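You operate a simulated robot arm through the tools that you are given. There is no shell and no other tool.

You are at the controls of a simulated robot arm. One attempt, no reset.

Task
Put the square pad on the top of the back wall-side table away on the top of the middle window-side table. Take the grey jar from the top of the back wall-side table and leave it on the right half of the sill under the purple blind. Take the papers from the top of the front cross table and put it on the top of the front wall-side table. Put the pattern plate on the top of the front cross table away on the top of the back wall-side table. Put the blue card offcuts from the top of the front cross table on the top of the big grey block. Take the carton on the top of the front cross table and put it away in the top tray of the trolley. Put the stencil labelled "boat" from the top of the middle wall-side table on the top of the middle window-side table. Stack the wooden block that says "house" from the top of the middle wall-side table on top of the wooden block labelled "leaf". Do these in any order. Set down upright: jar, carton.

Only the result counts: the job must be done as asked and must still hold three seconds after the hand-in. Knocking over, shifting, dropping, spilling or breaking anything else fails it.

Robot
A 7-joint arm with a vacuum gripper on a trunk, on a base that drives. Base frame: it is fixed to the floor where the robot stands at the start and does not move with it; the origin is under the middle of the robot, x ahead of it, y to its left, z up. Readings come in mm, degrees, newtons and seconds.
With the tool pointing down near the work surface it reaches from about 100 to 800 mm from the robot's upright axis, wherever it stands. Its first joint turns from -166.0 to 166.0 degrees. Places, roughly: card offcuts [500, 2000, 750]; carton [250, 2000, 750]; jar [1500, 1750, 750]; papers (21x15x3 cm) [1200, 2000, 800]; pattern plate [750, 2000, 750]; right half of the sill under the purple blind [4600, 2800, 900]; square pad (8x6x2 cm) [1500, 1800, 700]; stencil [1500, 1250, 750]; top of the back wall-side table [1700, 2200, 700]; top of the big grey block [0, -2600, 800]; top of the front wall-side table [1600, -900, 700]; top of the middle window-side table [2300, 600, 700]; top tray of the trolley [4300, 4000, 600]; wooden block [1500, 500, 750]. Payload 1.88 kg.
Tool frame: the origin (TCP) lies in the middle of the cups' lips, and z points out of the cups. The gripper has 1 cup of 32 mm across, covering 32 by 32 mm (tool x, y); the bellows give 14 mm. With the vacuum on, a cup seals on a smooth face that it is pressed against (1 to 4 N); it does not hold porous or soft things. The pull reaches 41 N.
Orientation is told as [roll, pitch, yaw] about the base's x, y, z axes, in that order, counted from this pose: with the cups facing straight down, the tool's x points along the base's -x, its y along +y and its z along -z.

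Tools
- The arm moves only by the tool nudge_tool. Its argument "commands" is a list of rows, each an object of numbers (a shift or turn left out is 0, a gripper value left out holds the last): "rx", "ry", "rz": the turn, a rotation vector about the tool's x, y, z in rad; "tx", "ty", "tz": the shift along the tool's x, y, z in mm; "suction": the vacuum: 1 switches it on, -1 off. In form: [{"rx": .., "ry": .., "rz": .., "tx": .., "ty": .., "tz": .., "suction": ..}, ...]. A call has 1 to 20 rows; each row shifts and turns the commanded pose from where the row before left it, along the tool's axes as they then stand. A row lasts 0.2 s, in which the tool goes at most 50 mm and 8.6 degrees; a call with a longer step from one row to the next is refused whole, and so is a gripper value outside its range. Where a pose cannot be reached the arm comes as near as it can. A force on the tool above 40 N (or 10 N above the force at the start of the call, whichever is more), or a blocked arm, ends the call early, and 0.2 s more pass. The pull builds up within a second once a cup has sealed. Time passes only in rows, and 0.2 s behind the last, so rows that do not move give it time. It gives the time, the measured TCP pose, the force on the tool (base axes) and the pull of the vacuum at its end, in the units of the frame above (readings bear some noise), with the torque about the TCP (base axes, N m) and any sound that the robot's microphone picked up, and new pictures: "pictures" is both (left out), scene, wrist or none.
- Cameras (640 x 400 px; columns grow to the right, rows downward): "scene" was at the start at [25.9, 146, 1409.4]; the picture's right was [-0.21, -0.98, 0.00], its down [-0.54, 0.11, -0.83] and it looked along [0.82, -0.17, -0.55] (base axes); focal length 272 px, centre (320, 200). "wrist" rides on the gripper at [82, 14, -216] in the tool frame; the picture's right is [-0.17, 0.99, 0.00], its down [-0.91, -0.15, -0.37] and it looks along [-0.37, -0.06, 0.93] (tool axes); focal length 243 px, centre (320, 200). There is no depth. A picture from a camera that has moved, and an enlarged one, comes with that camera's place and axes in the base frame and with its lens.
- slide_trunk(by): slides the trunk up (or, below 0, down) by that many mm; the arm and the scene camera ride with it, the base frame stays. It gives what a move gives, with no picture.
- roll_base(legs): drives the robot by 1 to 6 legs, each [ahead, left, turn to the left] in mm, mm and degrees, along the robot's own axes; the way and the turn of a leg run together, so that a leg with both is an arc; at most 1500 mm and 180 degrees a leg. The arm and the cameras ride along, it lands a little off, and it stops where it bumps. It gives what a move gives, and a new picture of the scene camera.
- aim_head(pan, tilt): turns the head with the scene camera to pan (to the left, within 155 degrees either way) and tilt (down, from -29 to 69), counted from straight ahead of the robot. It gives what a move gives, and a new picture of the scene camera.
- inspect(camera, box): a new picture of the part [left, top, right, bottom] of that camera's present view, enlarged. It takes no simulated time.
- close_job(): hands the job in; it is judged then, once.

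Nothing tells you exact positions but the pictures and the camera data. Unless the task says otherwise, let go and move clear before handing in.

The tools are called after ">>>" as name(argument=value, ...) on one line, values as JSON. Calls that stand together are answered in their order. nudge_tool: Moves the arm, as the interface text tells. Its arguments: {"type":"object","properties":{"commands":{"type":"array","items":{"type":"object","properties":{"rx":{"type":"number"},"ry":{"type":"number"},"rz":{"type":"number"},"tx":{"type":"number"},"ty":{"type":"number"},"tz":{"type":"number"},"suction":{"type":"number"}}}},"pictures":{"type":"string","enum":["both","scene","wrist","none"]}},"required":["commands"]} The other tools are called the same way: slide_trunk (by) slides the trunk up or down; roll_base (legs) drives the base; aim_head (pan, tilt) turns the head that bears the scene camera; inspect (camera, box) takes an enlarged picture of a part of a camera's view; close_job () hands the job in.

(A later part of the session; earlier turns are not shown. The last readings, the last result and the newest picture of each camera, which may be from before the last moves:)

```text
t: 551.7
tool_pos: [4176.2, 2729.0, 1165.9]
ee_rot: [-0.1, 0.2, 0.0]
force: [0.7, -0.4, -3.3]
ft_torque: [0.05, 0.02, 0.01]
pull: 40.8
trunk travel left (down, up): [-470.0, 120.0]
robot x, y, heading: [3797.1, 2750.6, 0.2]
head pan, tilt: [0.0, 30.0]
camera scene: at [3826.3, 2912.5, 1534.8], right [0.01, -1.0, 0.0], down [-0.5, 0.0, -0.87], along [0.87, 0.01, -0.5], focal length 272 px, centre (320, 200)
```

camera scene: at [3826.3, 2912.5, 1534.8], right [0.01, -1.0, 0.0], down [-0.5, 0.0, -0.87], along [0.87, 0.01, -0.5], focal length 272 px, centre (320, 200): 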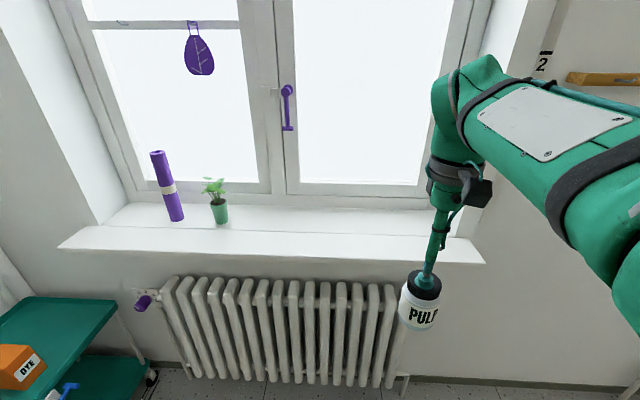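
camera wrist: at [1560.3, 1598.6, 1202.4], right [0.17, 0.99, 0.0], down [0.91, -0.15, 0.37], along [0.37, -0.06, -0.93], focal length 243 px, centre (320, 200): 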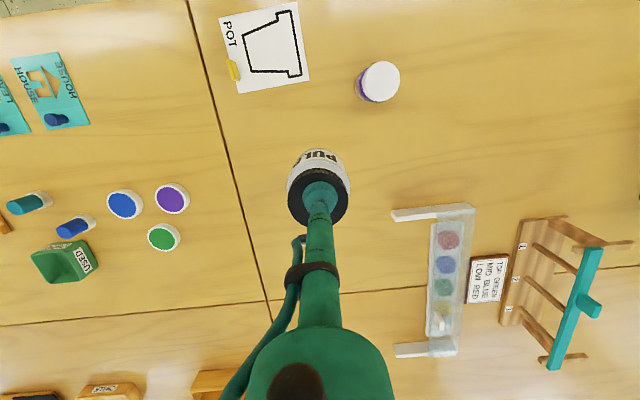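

>>> inspect(camera="scene", box=[380, 180, 540, 280])

>>> inspect(camera="scene", box=[40, 180, 200, 280])

```text
4.00 times, centred on (460, 230) of scene
camera zoom: at [3826.3, 2912.5, 1534.8], right [0.01, -1.0, 0.0], down [-0.5, 0.0, -0.87], along [0.87, 0.01, -0.5], focal length 1089 px, centre (-240, 80)
```

zoom: 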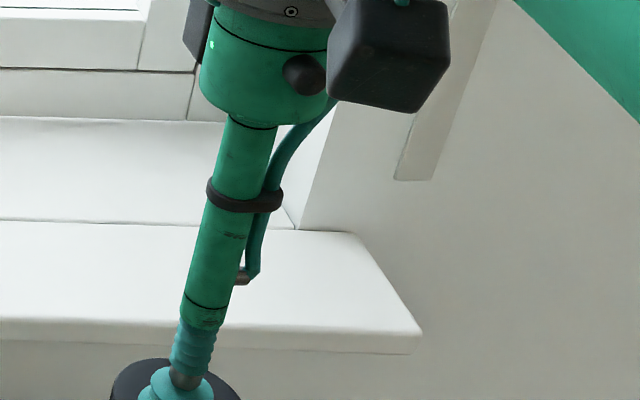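

```text
4.00 times, centred on (120, 230) of scene
camera zoom: at [3826.3, 2912.5, 1534.8], right [0.01, -1.0, 0.0], down [-0.5, 0.0, -0.87], along [0.87, 0.01, -0.5], focal length 1089 px, centre (1120, 80)
```

zoom: 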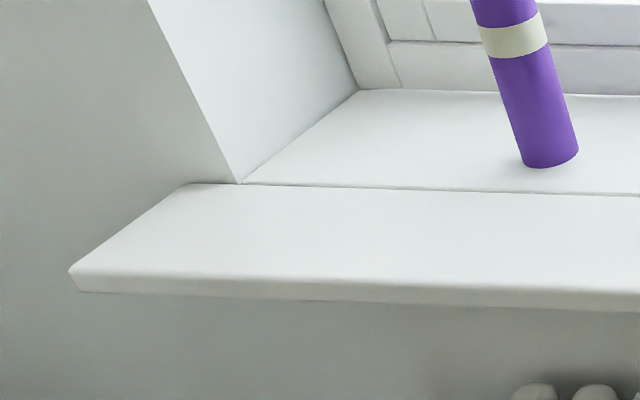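

The sill board's front edge is at about x 4490–4520 at this y, and it is over 130 mm deep. I'll move closer and extend the jar over it, then use the wrist camera.

>>> roll_base(legs=[[200, 0, 0]])

>>> nudge_tool(commands=[{"tx": -40}, {"tx": -40}, {"tx": -40}, {"tx": -40}, {}])

```text
t: 553.4
tool_pos: [4380.2, 2732.3, 1165.7]
ee_rot: [-0.1, 0.1, 0.1]
force: [-0.5, -0.6, -3.8]
ft_torque: [0.02, 0.04, -0.02]
pull: 40.8
trunk travel left (down, up): [-470.0, 120.0]
robot x, y, heading: [4002.0, 2750.6, 0.4]
head pan, tilt: [0.0, 30.0]
camera scene: at [4030.2, 2914.2, 1534.8], right [0.01, -1.0, 0.0], down [-0.5, -0.01, -0.87], along [0.87, 0.01, -0.5], focal length 272 px, centre (320, 200)
```

scene: 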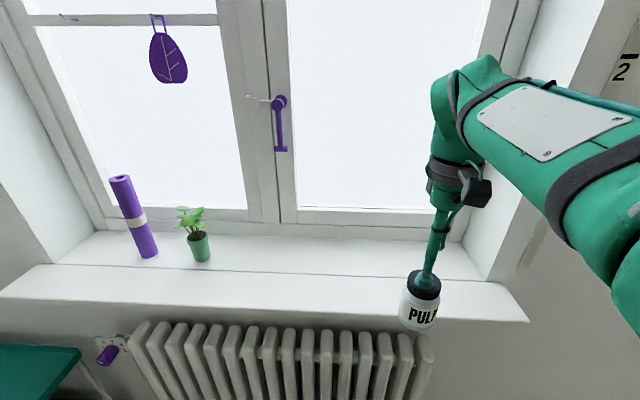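

```text
t: 554.5
tool_pos: [4540.8, 2731.4, 1165.6]
ee_rot: [-0.1, 0.1, 0.3]
force: [0.1, -1.0, -3.8]
ft_torque: [0.04, 0.06, 0.01]
pull: 40.8
trunk travel left (down, up): [-470.0, 120.0]
robot x, y, heading: [4001.2, 2752.6, 0.6]
head pan, tilt: [0.0, 30.0]
camera scene: at [4030.5, 2914.2, 1534.8], right [0.01, -1.0, 0.0], down [-0.5, -0.01, -0.87], along [0.87, 0.01, -0.5], focal length 272 px, centre (320, 200)
camera wrist: at [4457.4, 2745.2, 1380.9], right [0.16, 0.99, 0.0], down [0.92, -0.15, 0.37], along [0.37, -0.06, -0.93], focal length 243 px, centre (320, 200)
```

scene: 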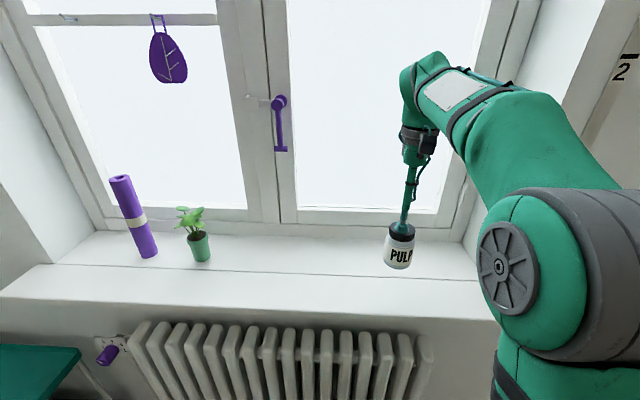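
wrist: 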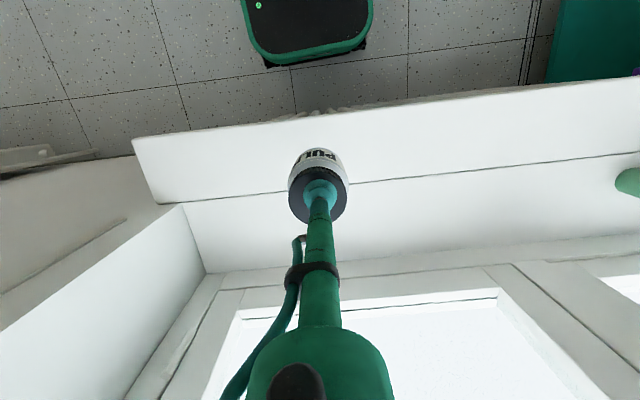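

The jar is above the centre of the sill's front board (x 4477–4602). Lowering in stages.

>>> nudge_tool(commands=[{"tz": 40}, {"tz": 40}, {"tz": 15}, {}])

>>> inspect(camera="scene", box=[320, 220, 480, 320])

```text
t: 555.5
tool_pos: [4538.1, 2733.8, 1070.3]
ee_rot: [-0.1, 0.0, 0.2]
force: [0.3, 0.1, -2.7]
ft_torque: [-0.01, 0.04, 0.0]
pull: 40.4
trunk travel left (down, up): [-470.0, 120.0]
robot x, y, heading: [4002.7, 2745.2, 0.5]
head pan, tilt: [0.0, 30.0]
camera scene: at [4030.2, 2914.2, 1534.8], right [0.01, -1.0, 0.0], down [-0.5, -0.01, -0.87], along [0.87, 0.01, -0.5], focal length 272 px, centre (320, 200)
camera wrist: at [4455.4, 2747.0, 1285.3], right [0.16, 0.99, 0.0], down [0.92, -0.15, 0.37], along [0.37, -0.06, -0.93], focal length 243 px, centre (320, 200)
```

scene: 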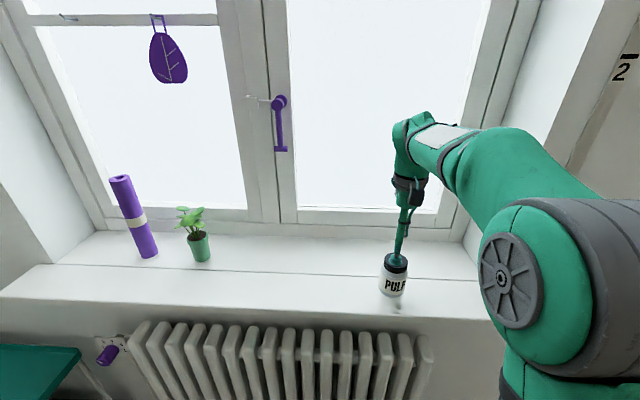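
wrist: 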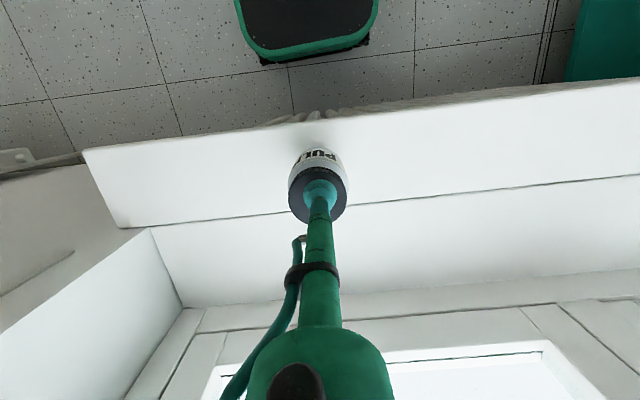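

```text
4.00 times, centred on (400, 270) of scene
camera zoom: at [4030.2, 2914.2, 1534.8], right [0.01, -1.0, 0.0], down [-0.5, -0.01, -0.87], along [0.87, 0.01, -0.5], focal length 1089 px, centre (0, -80)
```

zoom: 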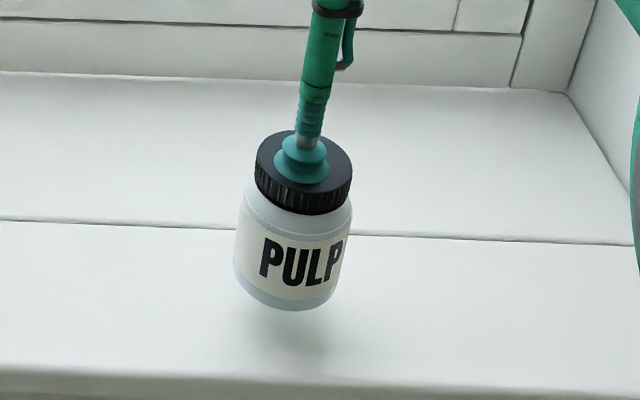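

>>> nudge_tool(commands=[{"tz": 8}, {"tz": 5}, {"tz": 4}, {"tz": 4}, {}], pictures="none")

>>> inspect(camera="scene", box=[320, 220, 480, 320])

```text
t: 556.8
tool_pos: [4539.9, 2733.2, 1050.4]
ee_rot: [-0.1, 0.0, 0.2]
force: [0.2, 0.2, -3.3]
ft_torque: [0.02, 0.05, 0.0]
pull: 41.0
trunk travel left (down, up): [-470.0, 120.0]
robot x, y, heading: [4006.0, 2748.6, 0.6]
head pan, tilt: [0.0, 30.0]
```

```text
4.00 times, centred on (400, 270) of scene
camera zoom: at [4030.2, 2914.2, 1534.8], right [0.01, -1.0, 0.0], down [-0.5, -0.01, -0.87], along [0.87, 0.01, -0.5], focal length 1089 px, centre (0, -80)
```

zoom: 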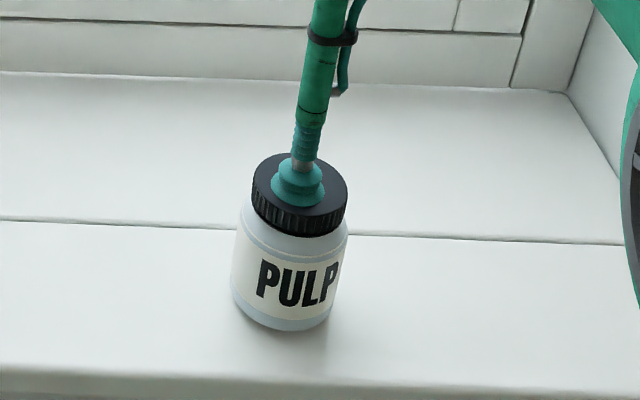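

>>> nudge_tool(commands=[{"tz": 4}, {"tz": 3}, {"tz": 3}, {}], pictures="none")

```text
t: 557.8
tool_pos: [4539.3, 2733.1, 1043.4]
ee_rot: [0.1, -0.3, 0.2]
force: [-2.5, 3.2, 29.6]
ft_torque: [-0.11, 0.01, -0.08]
pull: 40.8
trunk travel left (down, up): [-470.0, 120.0]
robot x, y, heading: [4004.0, 2748.2, 0.5]
head pan, tilt: [0.0, 30.0]
```

Contact with the sill. Easing off, releasing and rising.

>>> nudge_tool(commands=[{"tz": -3}, {"suction": -1}, {}, {}, {}, {"tz": -5}, {"tz": -15}, {"tz": -40}, {"tz": -40}, {"tz": -20}, {"tx": 40}, {"tx": 40}, {"tx": 40}, {"tx": 40}, {}])

>>> inspect(camera="scene", box=[320, 220, 480, 320])

```text
t: 561.0
tool_pos: [4379.7, 2731.8, 1161.2]
ee_rot: [0.1, 0.1, 0.2]
force: [-0.5, 0.1, 0.3]
ft_torque: [0.02, -0.01, 0.06]
pull: 0.1
trunk travel left (down, up): [-470.0, 120.0]
robot x, y, heading: [4003.1, 2751.2, 0.6]
head pan, tilt: [0.0, 30.0]
camera scene: at [4029.6, 2914.3, 1534.8], right [0.01, -1.0, 0.0], down [-0.5, -0.01, -0.87], along [0.87, 0.01, -0.5], focal length 272 px, centre (320, 200)
camera wrist: at [4296.4, 2745.6, 1376.3], right [0.16, 0.99, 0.0], down [0.92, -0.15, 0.37], along [0.37, -0.06, -0.93], focal length 243 px, centre (320, 200)
```

scene: 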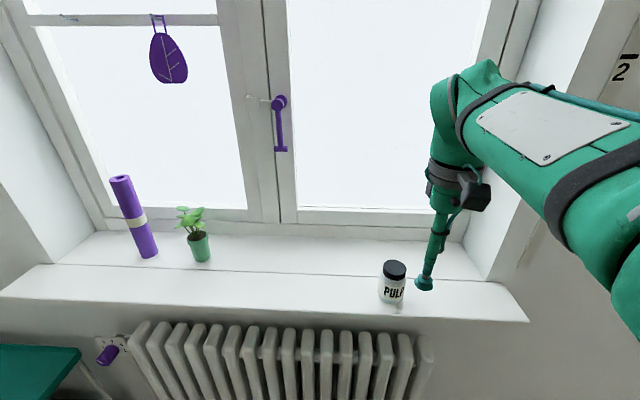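
wrist: 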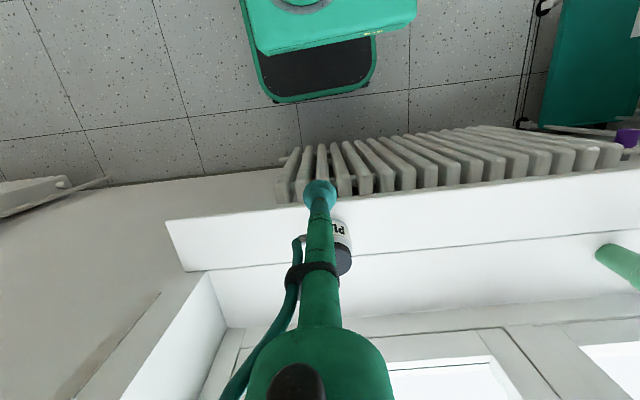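

```text
4.00 times, centred on (400, 270) of scene
camera zoom: at [4029.6, 2914.3, 1534.8], right [0.01, -1.0, 0.0], down [-0.5, -0.01, -0.87], along [0.87, 0.01, -0.5], focal length 1089 px, centre (0, -80)
```

zoom: 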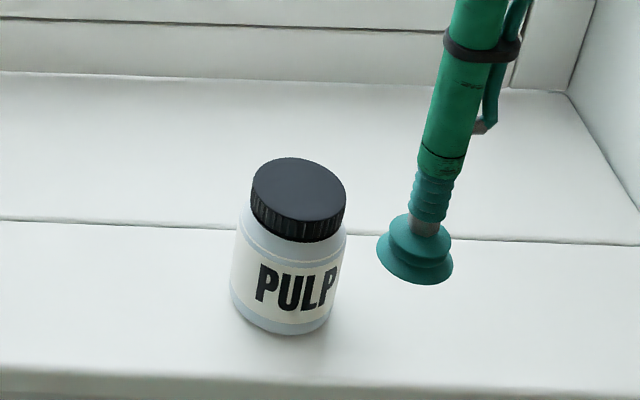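

The jar stands upright on the right half. While here I'll look at the trolley for the last placement.

>>> aim_head(pan=60, tilt=40)

>>> aim_head(pan=120, tilt=25)

```text
t: 562.2
tool_pos: [4379.0, 2731.9, 1161.2]
ee_rot: [0.1, 0.2, 0.2]
force: [0.3, 0.8, -0.9]
ft_torque: [-0.03, -0.02, -0.02]
pull: 0.0
trunk travel left (down, up): [-470.0, 120.0]
robot x, y, heading: [3998.9, 2749.9, 0.8]
head pan, tilt: [60.0, 40.0]
camera scene: at [3981.4, 2987.4, 1519.4], right [0.87, -0.49, 0.0], down [-0.32, -0.56, -0.77], along [0.38, 0.67, -0.64], focal length 272 px, centre (320, 200)
```

scene: 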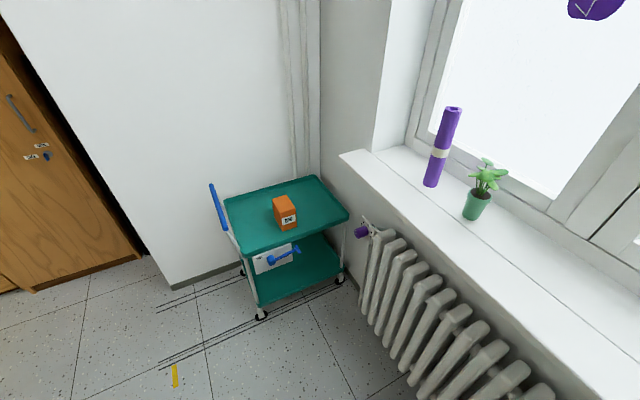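

```text
t: 563.5
tool_pos: [4379.2, 2731.9, 1161.7]
ee_rot: [0.0, 0.1, 0.2]
force: [-0.8, 0.4, -0.6]
ft_torque: [0.02, -0.02, 0.02]
pull: 0.0
trunk travel left (down, up): [-470.0, 120.0]
robot x, y, heading: [3998.9, 2751.0, 0.5]
head pan, tilt: [120.0, 25.0]
camera scene: at [3892.8, 2992.7, 1542.7], right [0.86, 0.51, 0.0], down [0.21, -0.36, -0.91], along [-0.46, 0.78, -0.42], focal length 272 px, centre (320, 200)
```

scene: 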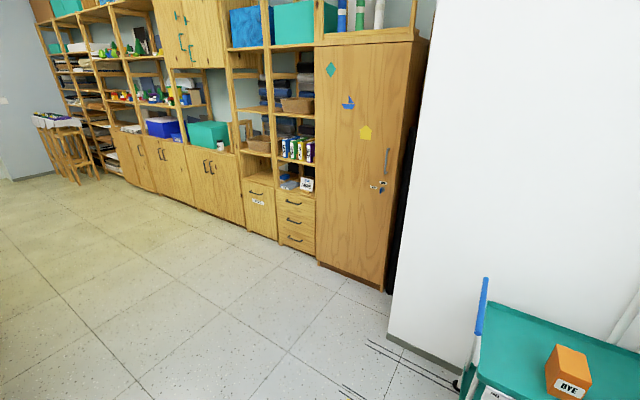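

Tray of the trolley spans about x 4040–4520, y 3690–4050, with the DYE box at about (4250,3760) and free space to its right. Now driving back for the carton.

>>> slide_trunk(by=-180)

>>> roll_base(legs=[[-640, 0, -0.6], [0, -1450, 0], [0, -1450, 0]])

```text
t: 565.5
tool_pos: [4380.2, 2731.0, 981.2]
ee_rot: [0.0, 0.1, 0.2]
force: [-0.2, -0.1, 0.0]
ft_torque: [0.02, 0.0, -0.01]
pull: 0.0
trunk travel left (down, up): [-290.0, 300.0]
robot x, y, heading: [4004.0, 2747.9, 0.7]
head pan, tilt: [120.0, 25.0]
```

```text
t: 582.8
tool_pos: [3720.2, -206.2, 982.0]
ee_rot: [0.1, 0.2, -1.4]
force: [-0.7, -1.2, -0.2]
ft_torque: [-0.01, 0.01, 0.02]
pull: 0.1
trunk travel left (down, up): [-290.0, 300.0]
robot x, y, heading: [3341.8, -180.1, -0.8]
head pan, tilt: [120.0, 25.0]
camera scene: at [3240.8, 67.2, 1362.7], right [0.87, 0.49, 0.0], down [0.21, -0.37, -0.91], along [-0.44, 0.79, -0.42], focal length 272 px, centre (320, 200)
```

scene: 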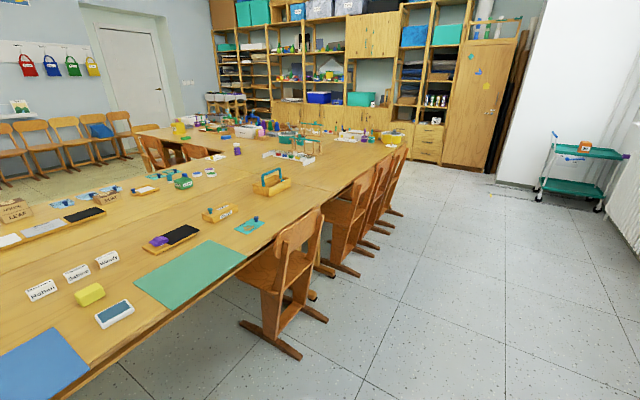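

>>> roll_base(legs=[[0, 0, 0.8], [0, -1450, 0], [0, -770, 0], [-1400, 0, 0], [-1190, 0, 0]])

```text
t: 606.2
tool_pos: [1130.4, -2417.0, 981.4]
ee_rot: [-0.1, 0.2, 0.6]
force: [0.0, 0.0, 0.5]
ft_torque: [-0.01, 0.02, 0.0]
pull: 0.0
trunk travel left (down, up): [-290.0, 300.0]
robot x, y, heading: [750.5, -2400.8, 1.0]
head pan, tilt: [120.0, 25.0]
camera scene: at [640.8, -2159.3, 1362.8], right [0.86, 0.52, 0.0], down [0.22, -0.36, -0.91], along [-0.47, 0.78, -0.42], focal length 272 px, centre (320, 200)
```

scene: 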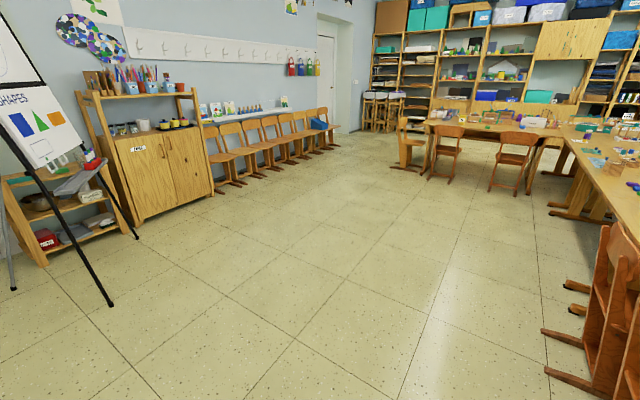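

>>> roll_base(legs=[[0, 0, -1], [-120, 1450, 0], [-120, 1450, 0], [0, 0, 90]])

>>> aim_head(pan=0, tilt=35)

```text
t: 624.5
tool_pos: [552.1, 882.8, 980.9]
ee_rot: [0.0, 0.1, 90.8]
force: [0.5, -0.5, -0.2]
ft_torque: [0.0, 0.02, -0.01]
pull: 0.0
trunk travel left (down, up): [-290.0, 300.0]
robot x, y, heading: [534.5, 503.3, 91.1]
head pan, tilt: [120.0, 25.0]
camera scene: at [294.9, 395.1, 1362.8], right [-0.52, 0.86, 0.0], down [0.36, 0.22, -0.91], along [-0.78, -0.47, -0.42], focal length 272 px, centre (320, 200)
```

scene: 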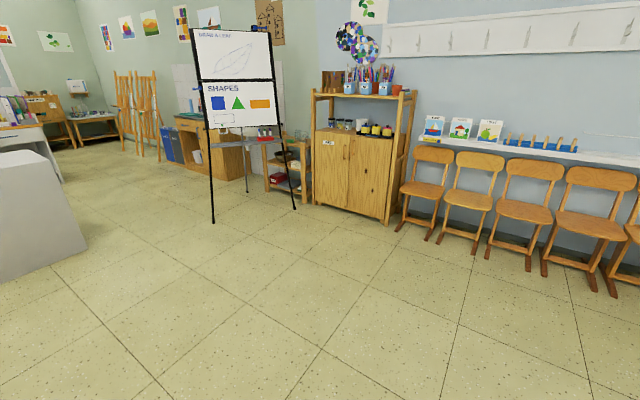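

```text
t: 626.5
tool_pos: [551.9, 883.6, 979.9]
ee_rot: [0.0, 0.1, 90.8]
force: [-0.7, -0.1, -0.4]
ft_torque: [-0.03, 0.03, -0.01]
pull: 0.1
trunk travel left (down, up): [-290.0, 300.0]
robot x, y, heading: [536.7, 506.0, 91.3]
head pan, tilt: [0.0, 35.0]
camera scene: at [371.9, 530.8, 1347.0], right [1.0, 0.02, 0.0], down [0.01, -0.57, -0.82], along [-0.02, 0.82, -0.57], focal length 272 px, centre (320, 200)
```

scene: 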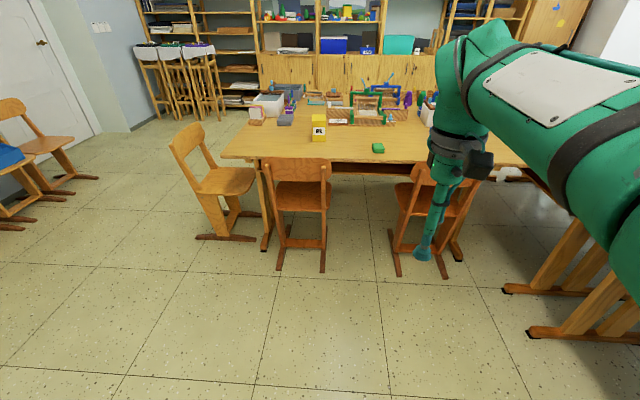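

>>> roll_base(legs=[[0, 0, -1.2], [775, 60, 0]])

>>> aim_head(pan=0, tilt=42)

>>> inspect(camera="scene", box=[240, 100, 400, 200])

```text
t: 631.1
tool_pos: [505.4, 1661.3, 980.8]
ee_rot: [0.1, 0.1, 89.2]
force: [-0.5, -0.1, 0.0]
ft_torque: [0.05, 0.02, -0.01]
pull: 0.1
trunk travel left (down, up): [-290.0, 300.0]
robot x, y, heading: [480.3, 1284.2, 89.4]
head pan, tilt: [0.0, 35.0]
camera scene: at [316.5, 1314.0, 1347.0], right [1.0, -0.01, 0.0], down [0.0, -0.57, -0.82], along [0.01, 0.82, -0.57], focal length 272 px, centre (320, 200)
```

scene: 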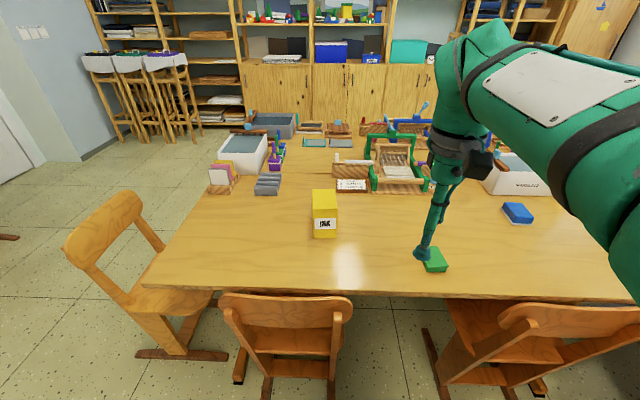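

```text
t: 631.8
tool_pos: [506.0, 1660.7, 980.3]
ee_rot: [0.1, 0.0, 89.3]
force: [-0.2, -0.4, -0.3]
ft_torque: [0.02, 0.0, -0.03]
pull: 0.1
trunk travel left (down, up): [-290.0, 300.0]
robot x, y, heading: [481.6, 1282.6, 89.4]
head pan, tilt: [0.0, 42.0]
camera scene: at [316.4, 1309.6, 1336.5], right [1.0, -0.01, 0.0], down [-0.01, -0.67, -0.74], along [0.01, 0.74, -0.67], focal length 272 px, centre (320, 200)
```

scene: 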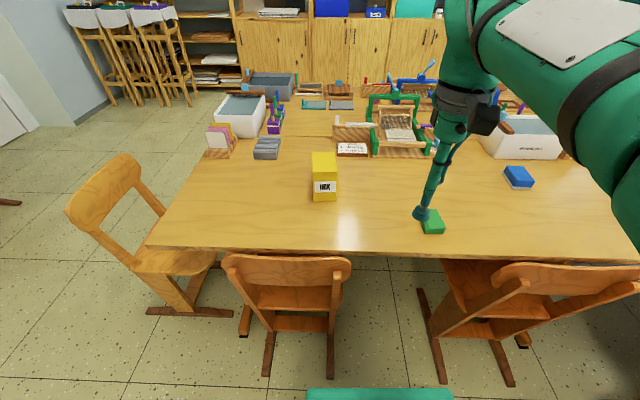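

```text
4.00 times, centred on (320, 150) of scene
camera zoom: at [316.4, 1309.6, 1336.5], right [1.0, -0.01, 0.0], down [-0.01, -0.67, -0.74], along [0.01, 0.74, -0.67], focal length 1089 px, centre (320, 400)
```

zoom: 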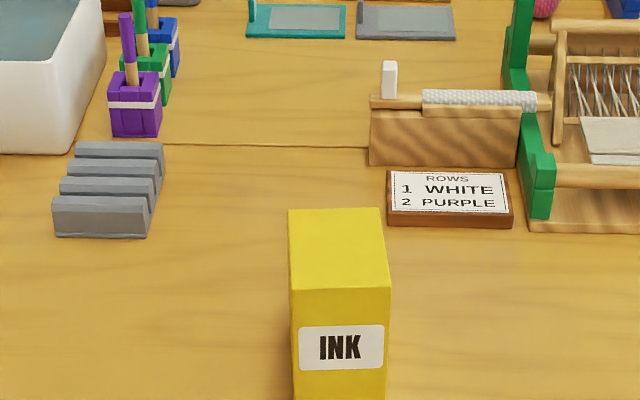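

INK carton: about 72 mm wide, 116 mm tall, top centre near (342,2018,857). Moving slightly closer and reaching over it at z ~905.

>>> roll_base(legs=[[35, 0, 0.6]])

>>> nudge_tool(commands=[{"tx": -35, "ty": 18, "tz": 10}, {"tx": -35, "ty": 18, "tz": 10}, {"tx": -35, "ty": 18, "tz": 10}, {"tx": -35, "ty": 18, "tz": 10}, {"tx": -35, "ty": 18, "tz": 10}, {"tx": -35, "ty": 18, "tz": 10}, {"tx": -35, "ty": 18, "tz": 10}, {"tx": -35, "ty": 18, "tz": 5}, {"tx": -30, "ty": 10}, {}])

```text
t: 632.6
tool_pos: [503.4, 1695.3, 982.0]
ee_rot: [0.0, 0.1, 89.8]
force: [0.0, 0.2, -0.1]
ft_torque: [0.0, -0.01, -0.01]
pull: 0.1
trunk travel left (down, up): [-290.0, 300.0]
robot x, y, heading: [480.6, 1319.9, 90.1]
head pan, tilt: [0.0, 42.0]
camera scene: at [316.3, 1342.2, 1336.5], right [1.0, 0.0, 0.0], down [0.0, -0.67, -0.74], along [0.0, 0.74, -0.67], focal length 272 px, centre (320, 200)
```

scene: 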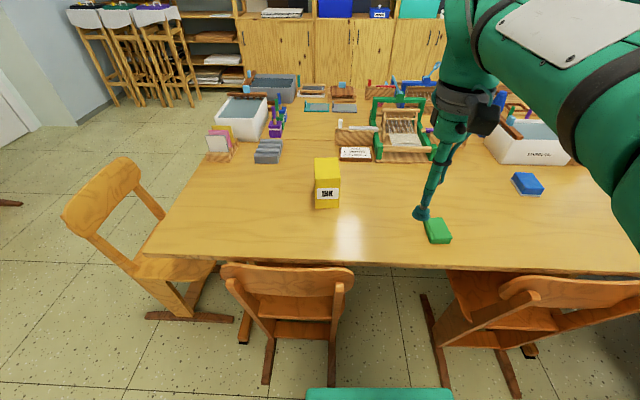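

```text
t: 634.8
tool_pos: [348.6, 2005.3, 907.1]
ee_rot: [0.1, 0.2, 89.8]
force: [0.0, 0.0, -0.4]
ft_torque: [-0.04, 0.03, -0.02]
pull: 0.1
trunk travel left (down, up): [-290.0, 300.0]
robot x, y, heading: [482.8, 1321.0, 89.8]
head pan, tilt: [0.0, 42.0]
camera scene: at [316.2, 1342.6, 1336.5], right [1.0, 0.0, 0.0], down [0.0, -0.67, -0.74], along [0.0, 0.74, -0.67], focal length 272 px, centre (320, 200)
camera wrist: at [334.1, 1923.9, 1121.7], right [-0.99, 0.17, 0.0], down [0.16, 0.91, 0.37], along [0.06, 0.37, -0.93], focal length 243 px, centre (320, 200)
```

scene: 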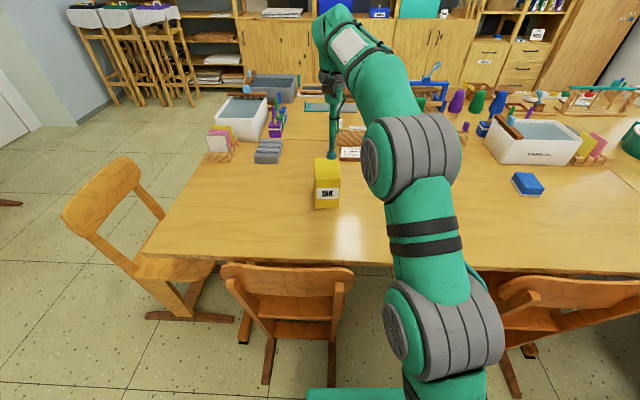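
wrist: 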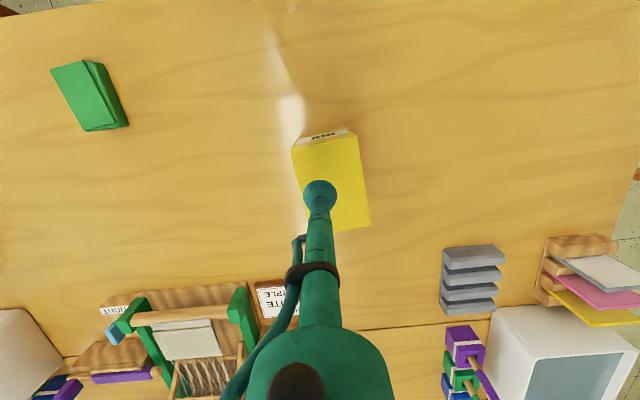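

>>> nudge_tool(commands=[{"tx": -8, "ty": 13, "tz": 15}, {"tz": 12, "suction": 1}, {"tz": 8}, {"tz": 5}, {}], pictures="wrist")

```text
t: 636.0
tool_pos: [335.2, 2014.7, 865.5]
ee_rot: [0.0, 0.1, 89.7]
force: [0.4, -0.2, -0.1]
ft_torque: [-0.03, 0.01, 0.05]
pull: 0.1
trunk travel left (down, up): [-290.0, 300.0]
robot x, y, heading: [484.2, 1318.3, 90.2]
head pan, tilt: [0.0, 42.0]
camera wrist: at [320.2, 1932.4, 1080.6], right [-0.99, 0.17, 0.0], down [0.16, 0.91, 0.37], along [0.06, 0.37, -0.93], focal length 243 px, centre (320, 200)
```

wrist: 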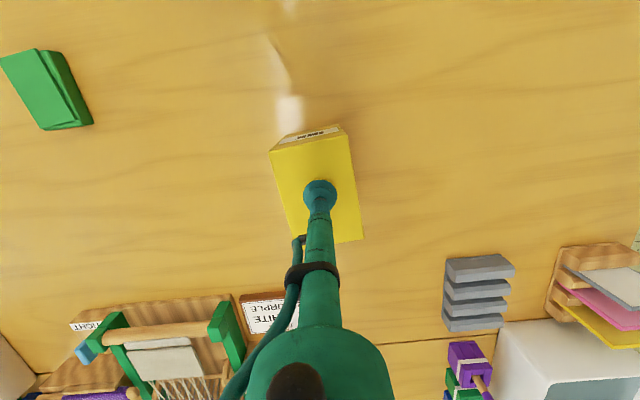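

>>> nudge_tool(commands=[{"tz": 4}, {"tz": 4}, {"tz": 3}, {}, {}], pictures="none")

```text
t: 637.2
tool_pos: [336.6, 2012.7, 858.2]
ee_rot: [0.0, -0.2, 89.8]
force: [0.5, -0.8, 22.4]
ft_torque: [-0.09, 0.0, -0.15]
pull: 41.0
trunk travel left (down, up): [-290.0, 300.0]
robot x, y, heading: [479.1, 1320.0, 90.1]
head pan, tilt: [0.0, 42.0]
```

Sealed. Lifting the carton.

>>> nudge_tool(commands=[{"tz": -6}, {"tz": -10}, {"tz": -20}, {"tx": 10, "tz": -30}, {"tx": 20, "tz": -30}, {"tx": 30, "tz": -30}, {}])

```text
t: 638.8
tool_pos: [335.4, 1955.3, 980.3]
ee_rot: [0.0, 0.0, 89.8]
force: [-0.3, -0.6, -5.3]
ft_torque: [0.0, 0.04, -0.01]
pull: 40.6
trunk travel left (down, up): [-290.0, 300.0]
robot x, y, heading: [480.9, 1319.2, 90.3]
head pan, tilt: [0.0, 42.0]
camera scene: at [316.3, 1342.3, 1336.5], right [1.0, 0.0, 0.0], down [0.0, -0.67, -0.74], along [0.0, 0.74, -0.67], focal length 272 px, centre (320, 200)
camera wrist: at [320.1, 1872.7, 1195.8], right [-0.99, 0.17, 0.0], down [0.16, 0.91, 0.37], along [0.06, 0.37, -0.93], focal length 243 px, centre (320, 200)
```

scene: 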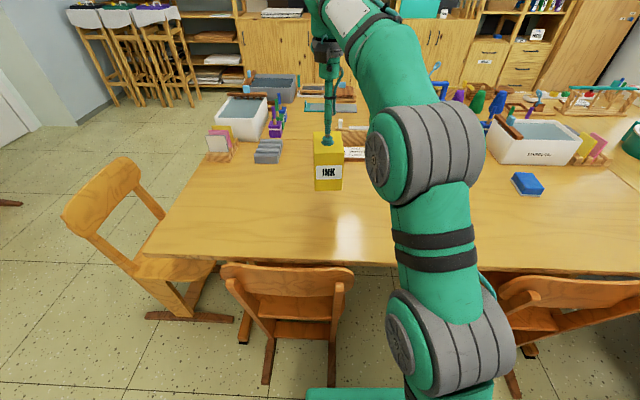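
wrist: 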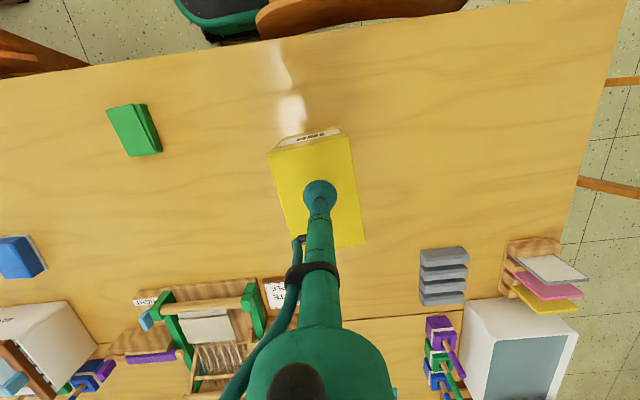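

Carton held upright. Retracting and driving the same loop, keeping heading 90° so I arrive facing the trolley.

>>> nudge_tool(commands=[{"tx": 37, "ty": -20}, {"tx": 37, "ty": -20}, {"tx": 37, "ty": -20}, {"tx": 37, "ty": -20}, {"tx": 37, "ty": -20}, {"tx": 37, "ty": -20}, {"tx": 37, "ty": -20}, {}], pictures="none")

>>> roll_base(legs=[[-1450, -160, 0], [-1450, -150, 0]])

```text
t: 640.6
tool_pos: [472.9, 1696.2, 981.6]
ee_rot: [0.0, 0.0, 89.7]
force: [-0.9, -0.8, -5.0]
ft_torque: [-0.03, -0.02, 0.0]
pull: 40.5
trunk travel left (down, up): [-290.0, 300.0]
robot x, y, heading: [481.2, 1316.7, 90.0]
head pan, tilt: [0.0, 42.0]
```

```text
t: 654.7
tool_pos: [831.0, -1195.5, 982.7]
ee_rot: [0.0, 0.1, 91.5]
force: [0.7, 0.3, -4.6]
ft_torque: [-0.04, -0.01, -0.04]
pull: 40.6
trunk travel left (down, up): [-290.0, 300.0]
robot x, y, heading: [850.4, -1571.2, 91.8]
head pan, tilt: [0.0, 42.0]
camera scene: at [684.4, -1553.7, 1336.5], right [1.0, 0.03, 0.0], down [0.02, -0.67, -0.74], along [-0.02, 0.74, -0.67], focal length 272 px, centre (320, 200)
```

scene: 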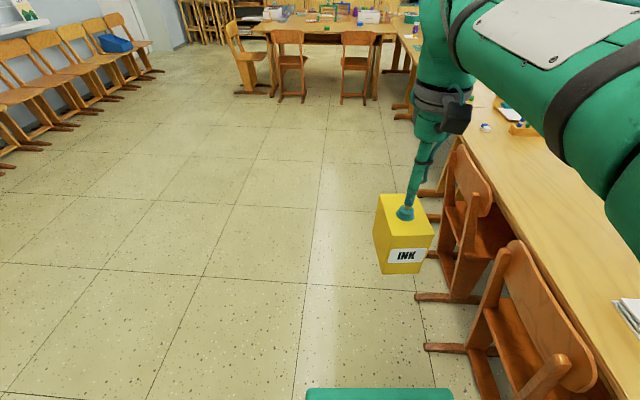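

>>> roll_base(legs=[[-560, 50, 0], [0, 0, -1.8], [0, -1400, 0], [0, -1100, 0]])

```text
t: 670.0
tool_pos: [3282.0, -1719.1, 982.2]
ee_rot: [0.1, 0.1, 90.7]
force: [-0.6, 0.0, -5.7]
ft_torque: [-0.02, -0.02, -0.02]
pull: 41.0
trunk travel left (down, up): [-290.0, 300.0]
robot x, y, heading: [3297.4, -2096.8, 91.3]
head pan, tilt: [0.0, 42.0]
camera scene: at [3130.8, -2075.4, 1336.5], right [1.0, 0.02, 0.0], down [0.01, -0.67, -0.74], along [-0.01, 0.74, -0.67], focal length 272 px, centre (320, 200)
```

scene: 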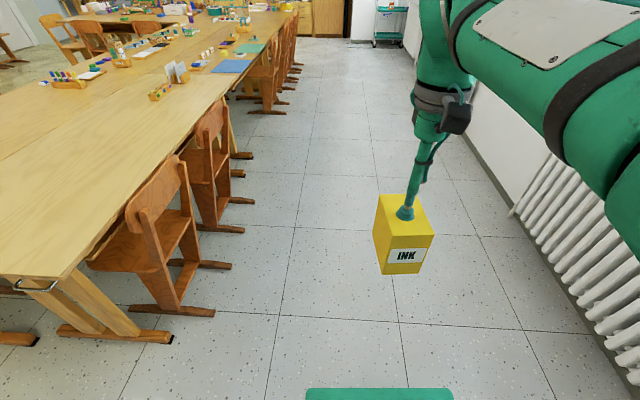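

>>> roll_base(legs=[[0, 0, -1.3], [1450, -80, 0], [1450, -80, 0], [1350, -80, 0]])

>>> aim_head(pan=-15, tilt=35)

```text
t: 690.7
tool_pos: [3566.6, 2522.7, 982.5]
ee_rot: [0.1, 0.2, 87.8]
force: [0.1, 0.3, -5.5]
ft_torque: [-0.02, 0.01, -0.01]
pull: 41.1
trunk travel left (down, up): [-290.0, 300.0]
robot x, y, heading: [3558.6, 2146.8, 87.8]
head pan, tilt: [0.0, 42.0]
camera scene: at [3398.0, 2174.0, 1336.5], right [1.0, -0.03, 0.0], down [-0.02, -0.67, -0.74], along [0.02, 0.74, -0.67], focal length 272 px, centre (320, 200)
```

scene: 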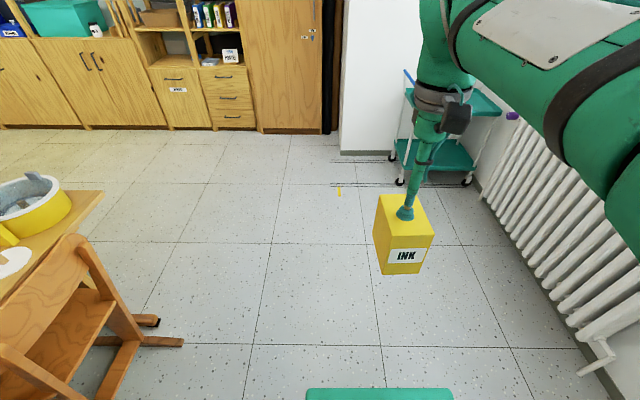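

```text
t: 691.5
tool_pos: [3566.4, 2521.8, 981.4]
ee_rot: [-0.1, 0.1, 87.9]
force: [-0.3, -0.2, -5.6]
ft_torque: [0.0, 0.0, 0.0]
pull: 40.7
trunk travel left (down, up): [-290.0, 300.0]
robot x, y, heading: [3564.4, 2148.0, 88.2]
head pan, tilt: [-15.0, 35.0]
camera scene: at [3420.8, 2174.7, 1347.0], right [0.96, -0.29, 0.0], down [-0.17, -0.55, -0.82], along [0.24, 0.78, -0.57], focal length 272 px, centre (320, 200)
```

scene: 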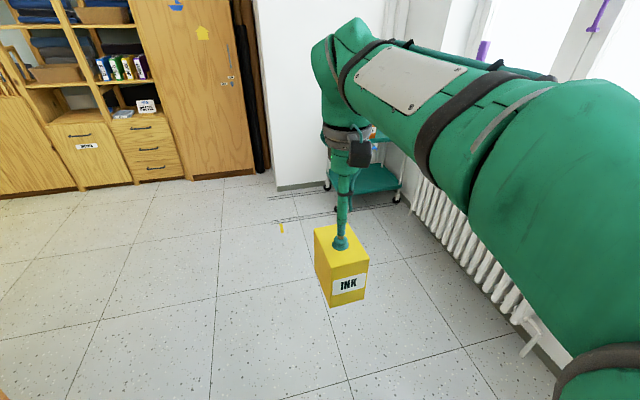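

Next, moving toward the trolley with a little extra height.

>>> slide_trunk(by=60)

>>> roll_base(legs=[[0, 0, 2], [820, -450, 0]])

>>> aim_head(pan=-5, tilt=38)

```text
t: 692.5
tool_pos: [3567.3, 2522.3, 1041.9]
ee_rot: [0.0, 0.1, 87.9]
force: [0.2, -0.4, -5.0]
ft_torque: [-0.04, 0.05, 0.0]
pull: 40.7
trunk travel left (down, up): [-350.0, 240.0]
robot x, y, heading: [3564.5, 2142.3, 88.3]
head pan, tilt: [-15.0, 35.0]
```

```text
t: 697.8
tool_pos: [3990.2, 3346.3, 1040.9]
ee_rot: [0.0, 0.2, 90.0]
force: [-0.6, -0.1, -5.3]
ft_torque: [-0.02, 0.03, -0.02]
pull: 40.9
trunk travel left (down, up): [-350.0, 240.0]
robot x, y, heading: [3999.8, 2971.7, 90.3]
head pan, tilt: [-15.0, 35.0]
camera scene: at [3856.6, 2994.6, 1407.0], right [0.97, -0.25, 0.0], down [-0.15, -0.55, -0.82], along [0.21, 0.79, -0.57], focal length 272 px, centre (320, 200)
```

scene: 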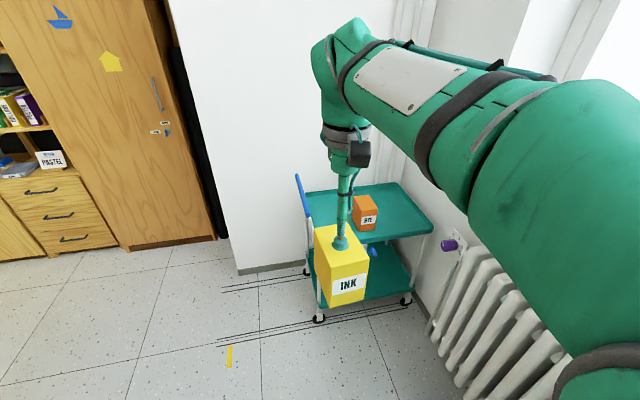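

```text
t: 698.5
tool_pos: [3990.5, 3346.8, 1041.4]
ee_rot: [-0.1, 0.1, 89.9]
force: [0.2, 0.7, -4.8]
ft_torque: [-0.04, 0.03, 0.0]
pull: 40.4
trunk travel left (down, up): [-350.0, 240.0]
robot x, y, heading: [3998.8, 2970.6, 90.2]
head pan, tilt: [-5.0, 38.0]
camera scene: at [3841.4, 2995.5, 1402.4], right [1.0, -0.08, 0.0], down [-0.05, -0.61, -0.79], along [0.07, 0.79, -0.62], focal length 272 px, centre (320, 200)
```

scene: 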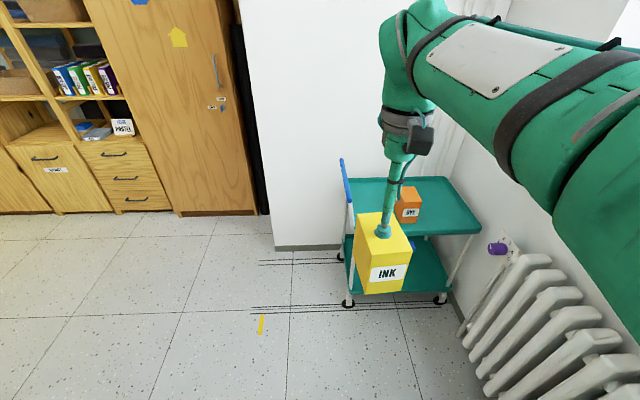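

The tray sits at z≈600, x 4070–4580, y 3750–4130, with the DYE box around (4290,3860). I'll aim for the free rear-right area around (4390,3985), staying clear of the sill. Moving the base closer.

>>> roll_base(legs=[[360, -105, 0]])

>>> nudge_tool(commands=[{"tx": -30, "ty": -25}, {"tx": -30, "ty": -25}, {"tx": -30, "ty": -25}, {"tx": -30, "ty": -25}, {}])

```text
t: 700.9
tool_pos: [4097.0, 3707.3, 1042.5]
ee_rot: [0.1, 0.0, 89.7]
force: [0.3, 0.2, -4.9]
ft_torque: [0.0, 0.0, -0.03]
pull: 40.8
trunk travel left (down, up): [-350.0, 240.0]
robot x, y, heading: [4106.0, 3328.3, 89.8]
head pan, tilt: [-5.0, 38.0]
camera scene: at [3946.1, 3355.9, 1402.4], right [1.0, -0.09, 0.0], down [-0.05, -0.61, -0.79], along [0.07, 0.79, -0.62], focal length 272 px, centre (320, 200)
```

scene: 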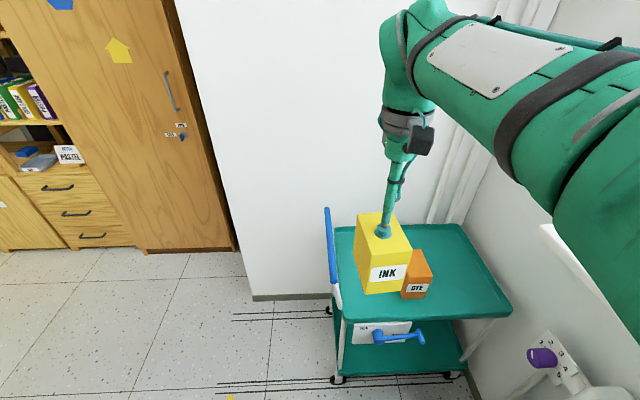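

```text
t: 702.1
tool_pos: [4195.9, 3826.7, 1043.5]
ee_rot: [0.0, 0.2, 89.7]
force: [0.1, 0.5, -4.8]
ft_torque: [-0.04, 0.03, 0.01]
pull: 40.5
trunk travel left (down, up): [-350.0, 240.0]
robot x, y, heading: [4103.4, 3329.1, 89.9]
head pan, tilt: [-5.0, 38.0]
camera scene: at [3946.4, 3356.2, 1402.4], right [1.0, -0.09, 0.0], down [-0.05, -0.61, -0.79], along [0.07, 0.78, -0.62], focal length 272 px, centre (320, 200)
camera wrist: at [4181.9, 3744.7, 1257.1], right [-0.99, 0.17, 0.0], down [0.16, 0.91, 0.37], along [0.06, 0.37, -0.93], focal length 243 px, centre (320, 200)
```

scene: 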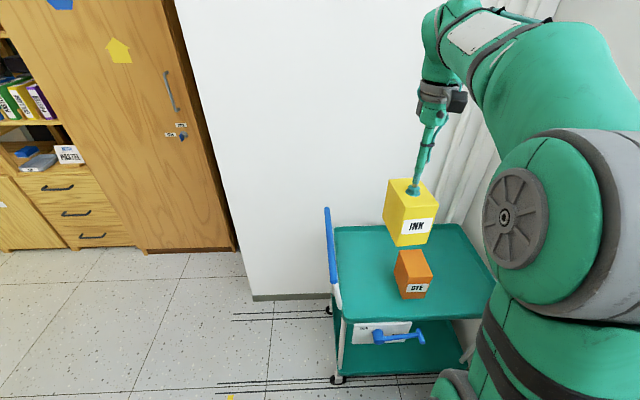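
wrist: 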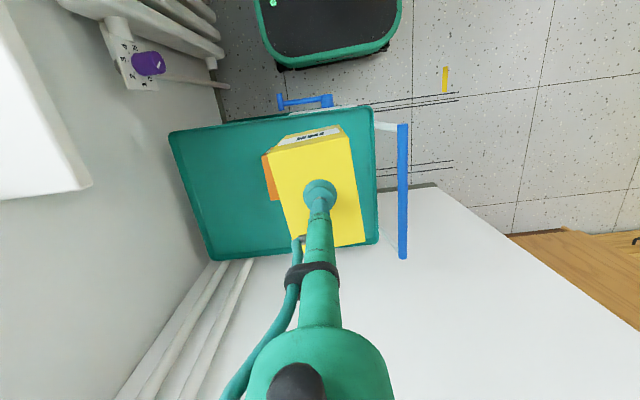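

I can see the tray fully in the wrist view. Lowering the trunk a bit, then moving above the free area at (4415,3965).

>>> slide_trunk(by=-80)

>>> nudge_tool(commands=[{"tx": -23, "ty": -36.5}, {"tx": -23, "ty": -36.5}, {"tx": -23, "ty": -36.5, "tz": 10}, {"tx": -23, "ty": -36.5, "tz": 15}, {"tx": -23, "ty": -36.5, "tz": 15}, {"tx": -23, "ty": -36.5, "tz": 20}, {}])

```text
t: 703.2
tool_pos: [4197.7, 3825.7, 962.7]
ee_rot: [0.0, 0.1, 89.7]
force: [-0.3, 0.1, -5.0]
ft_torque: [-0.04, 0.01, -0.02]
pull: 40.5
trunk travel left (down, up): [-270.0, 320.0]
robot x, y, heading: [4103.2, 3328.8, 89.9]
head pan, tilt: [-5.0, 38.0]
```

```text
t: 704.8
tool_pos: [4417.9, 3963.7, 901.5]
ee_rot: [0.0, 0.2, 89.7]
force: [-0.7, -0.2, -4.6]
ft_torque: [-0.05, 0.02, -0.02]
pull: 41.0
trunk travel left (down, up): [-270.0, 320.0]
robot x, y, heading: [4105.0, 3329.7, 89.8]
head pan, tilt: [-5.0, 38.0]
camera scene: at [3946.5, 3356.4, 1322.4], right [1.0, -0.09, 0.0], down [-0.05, -0.61, -0.79], along [0.07, 0.78, -0.62], focal length 272 px, centre (320, 200)
camera wrist: at [4401.9, 3882.5, 1116.5], right [-0.99, 0.17, 0.0], down [0.16, 0.91, 0.37], along [0.06, 0.37, -0.93], focal length 243 px, centre (320, 200)
```

scene: 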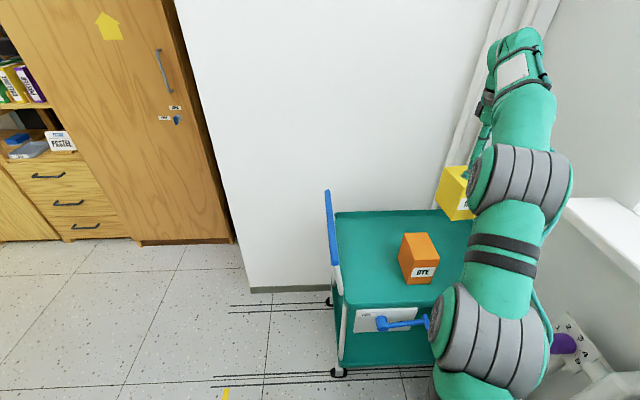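
wrist: 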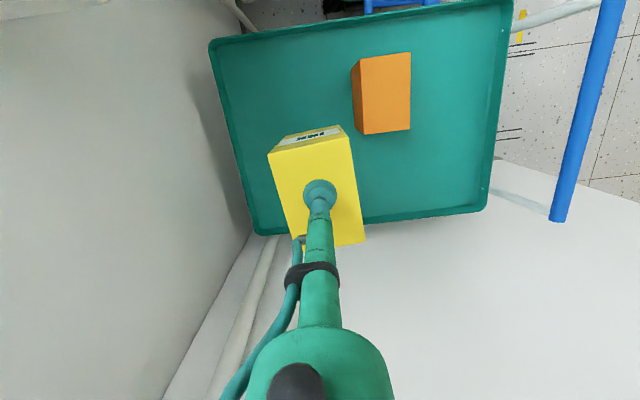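

The landing area beside the DYE box is clear. Lowering by trunk first, then gently with the tool.

>>> slide_trunk(by=-90)

>>> nudge_tool(commands=[{"tz": 15}, {"tz": 10}, {}])

>>> inspect(camera="scene", box=[380, 180, 540, 280])

```text
t: 706.1
tool_pos: [4416.0, 3964.5, 813.2]
ee_rot: [0.0, 0.1, 89.7]
force: [-0.3, 0.2, -5.2]
ft_torque: [-0.04, 0.0, -0.01]
pull: 40.2
trunk travel left (down, up): [-180.0, 410.0]
robot x, y, heading: [4100.4, 3331.9, 90.2]
head pan, tilt: [-5.0, 38.0]
```

```text
t: 706.9
tool_pos: [4417.6, 3963.5, 785.7]
ee_rot: [0.0, 0.2, 89.7]
force: [-0.8, 0.1, -4.8]
ft_torque: [-0.01, 0.01, -0.02]
pull: 40.6
trunk travel left (down, up): [-180.0, 410.0]
robot x, y, heading: [4104.9, 3331.2, 89.6]
head pan, tilt: [-5.0, 38.0]
camera scene: at [3946.3, 3356.1, 1232.4], right [1.0, -0.09, 0.0], down [-0.05, -0.61, -0.79], along [0.07, 0.78, -0.62], focal length 272 px, centre (320, 200)
camera wrist: at [4401.1, 3882.2, 1002.1], right [-0.99, 0.17, 0.0], down [0.16, 0.91, 0.37], along [0.06, 0.37, -0.93], focal length 243 px, centre (320, 200)
```

scene: 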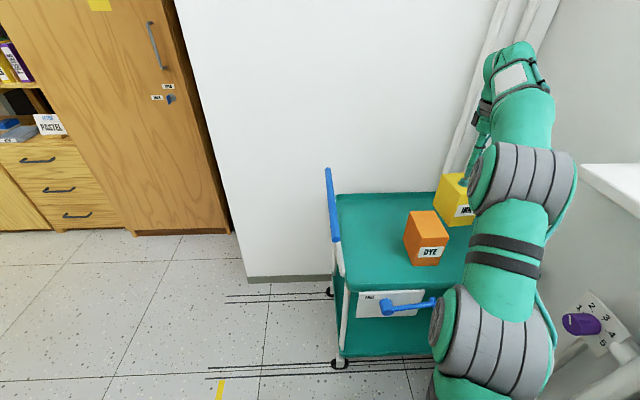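
wrist: 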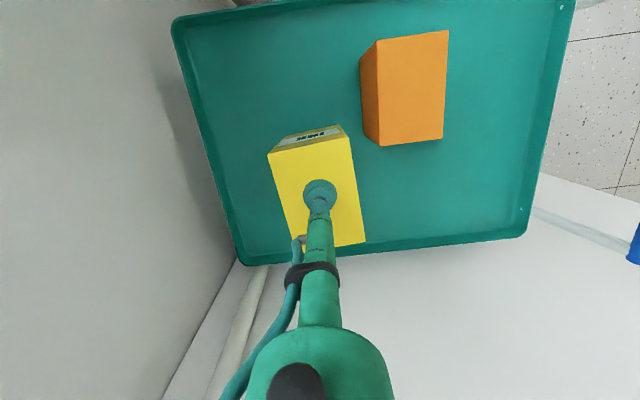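

```text
4.00 times, centred on (460, 230) of scene
camera zoom: at [3946.3, 3356.1, 1232.4], right [1.0, -0.09, 0.0], down [-0.05, -0.61, -0.79], along [0.07, 0.78, -0.62], focal length 1089 px, centre (-240, 80)
```

zoom: 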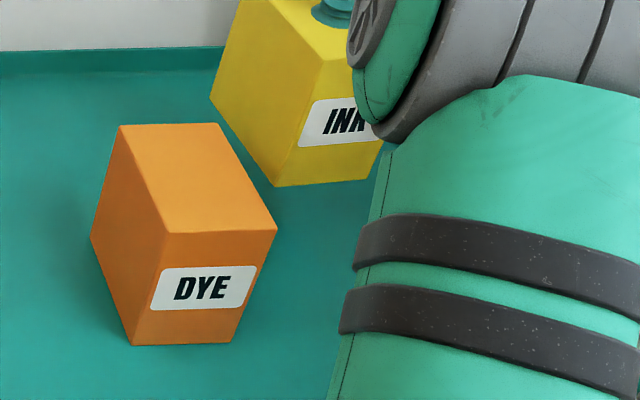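

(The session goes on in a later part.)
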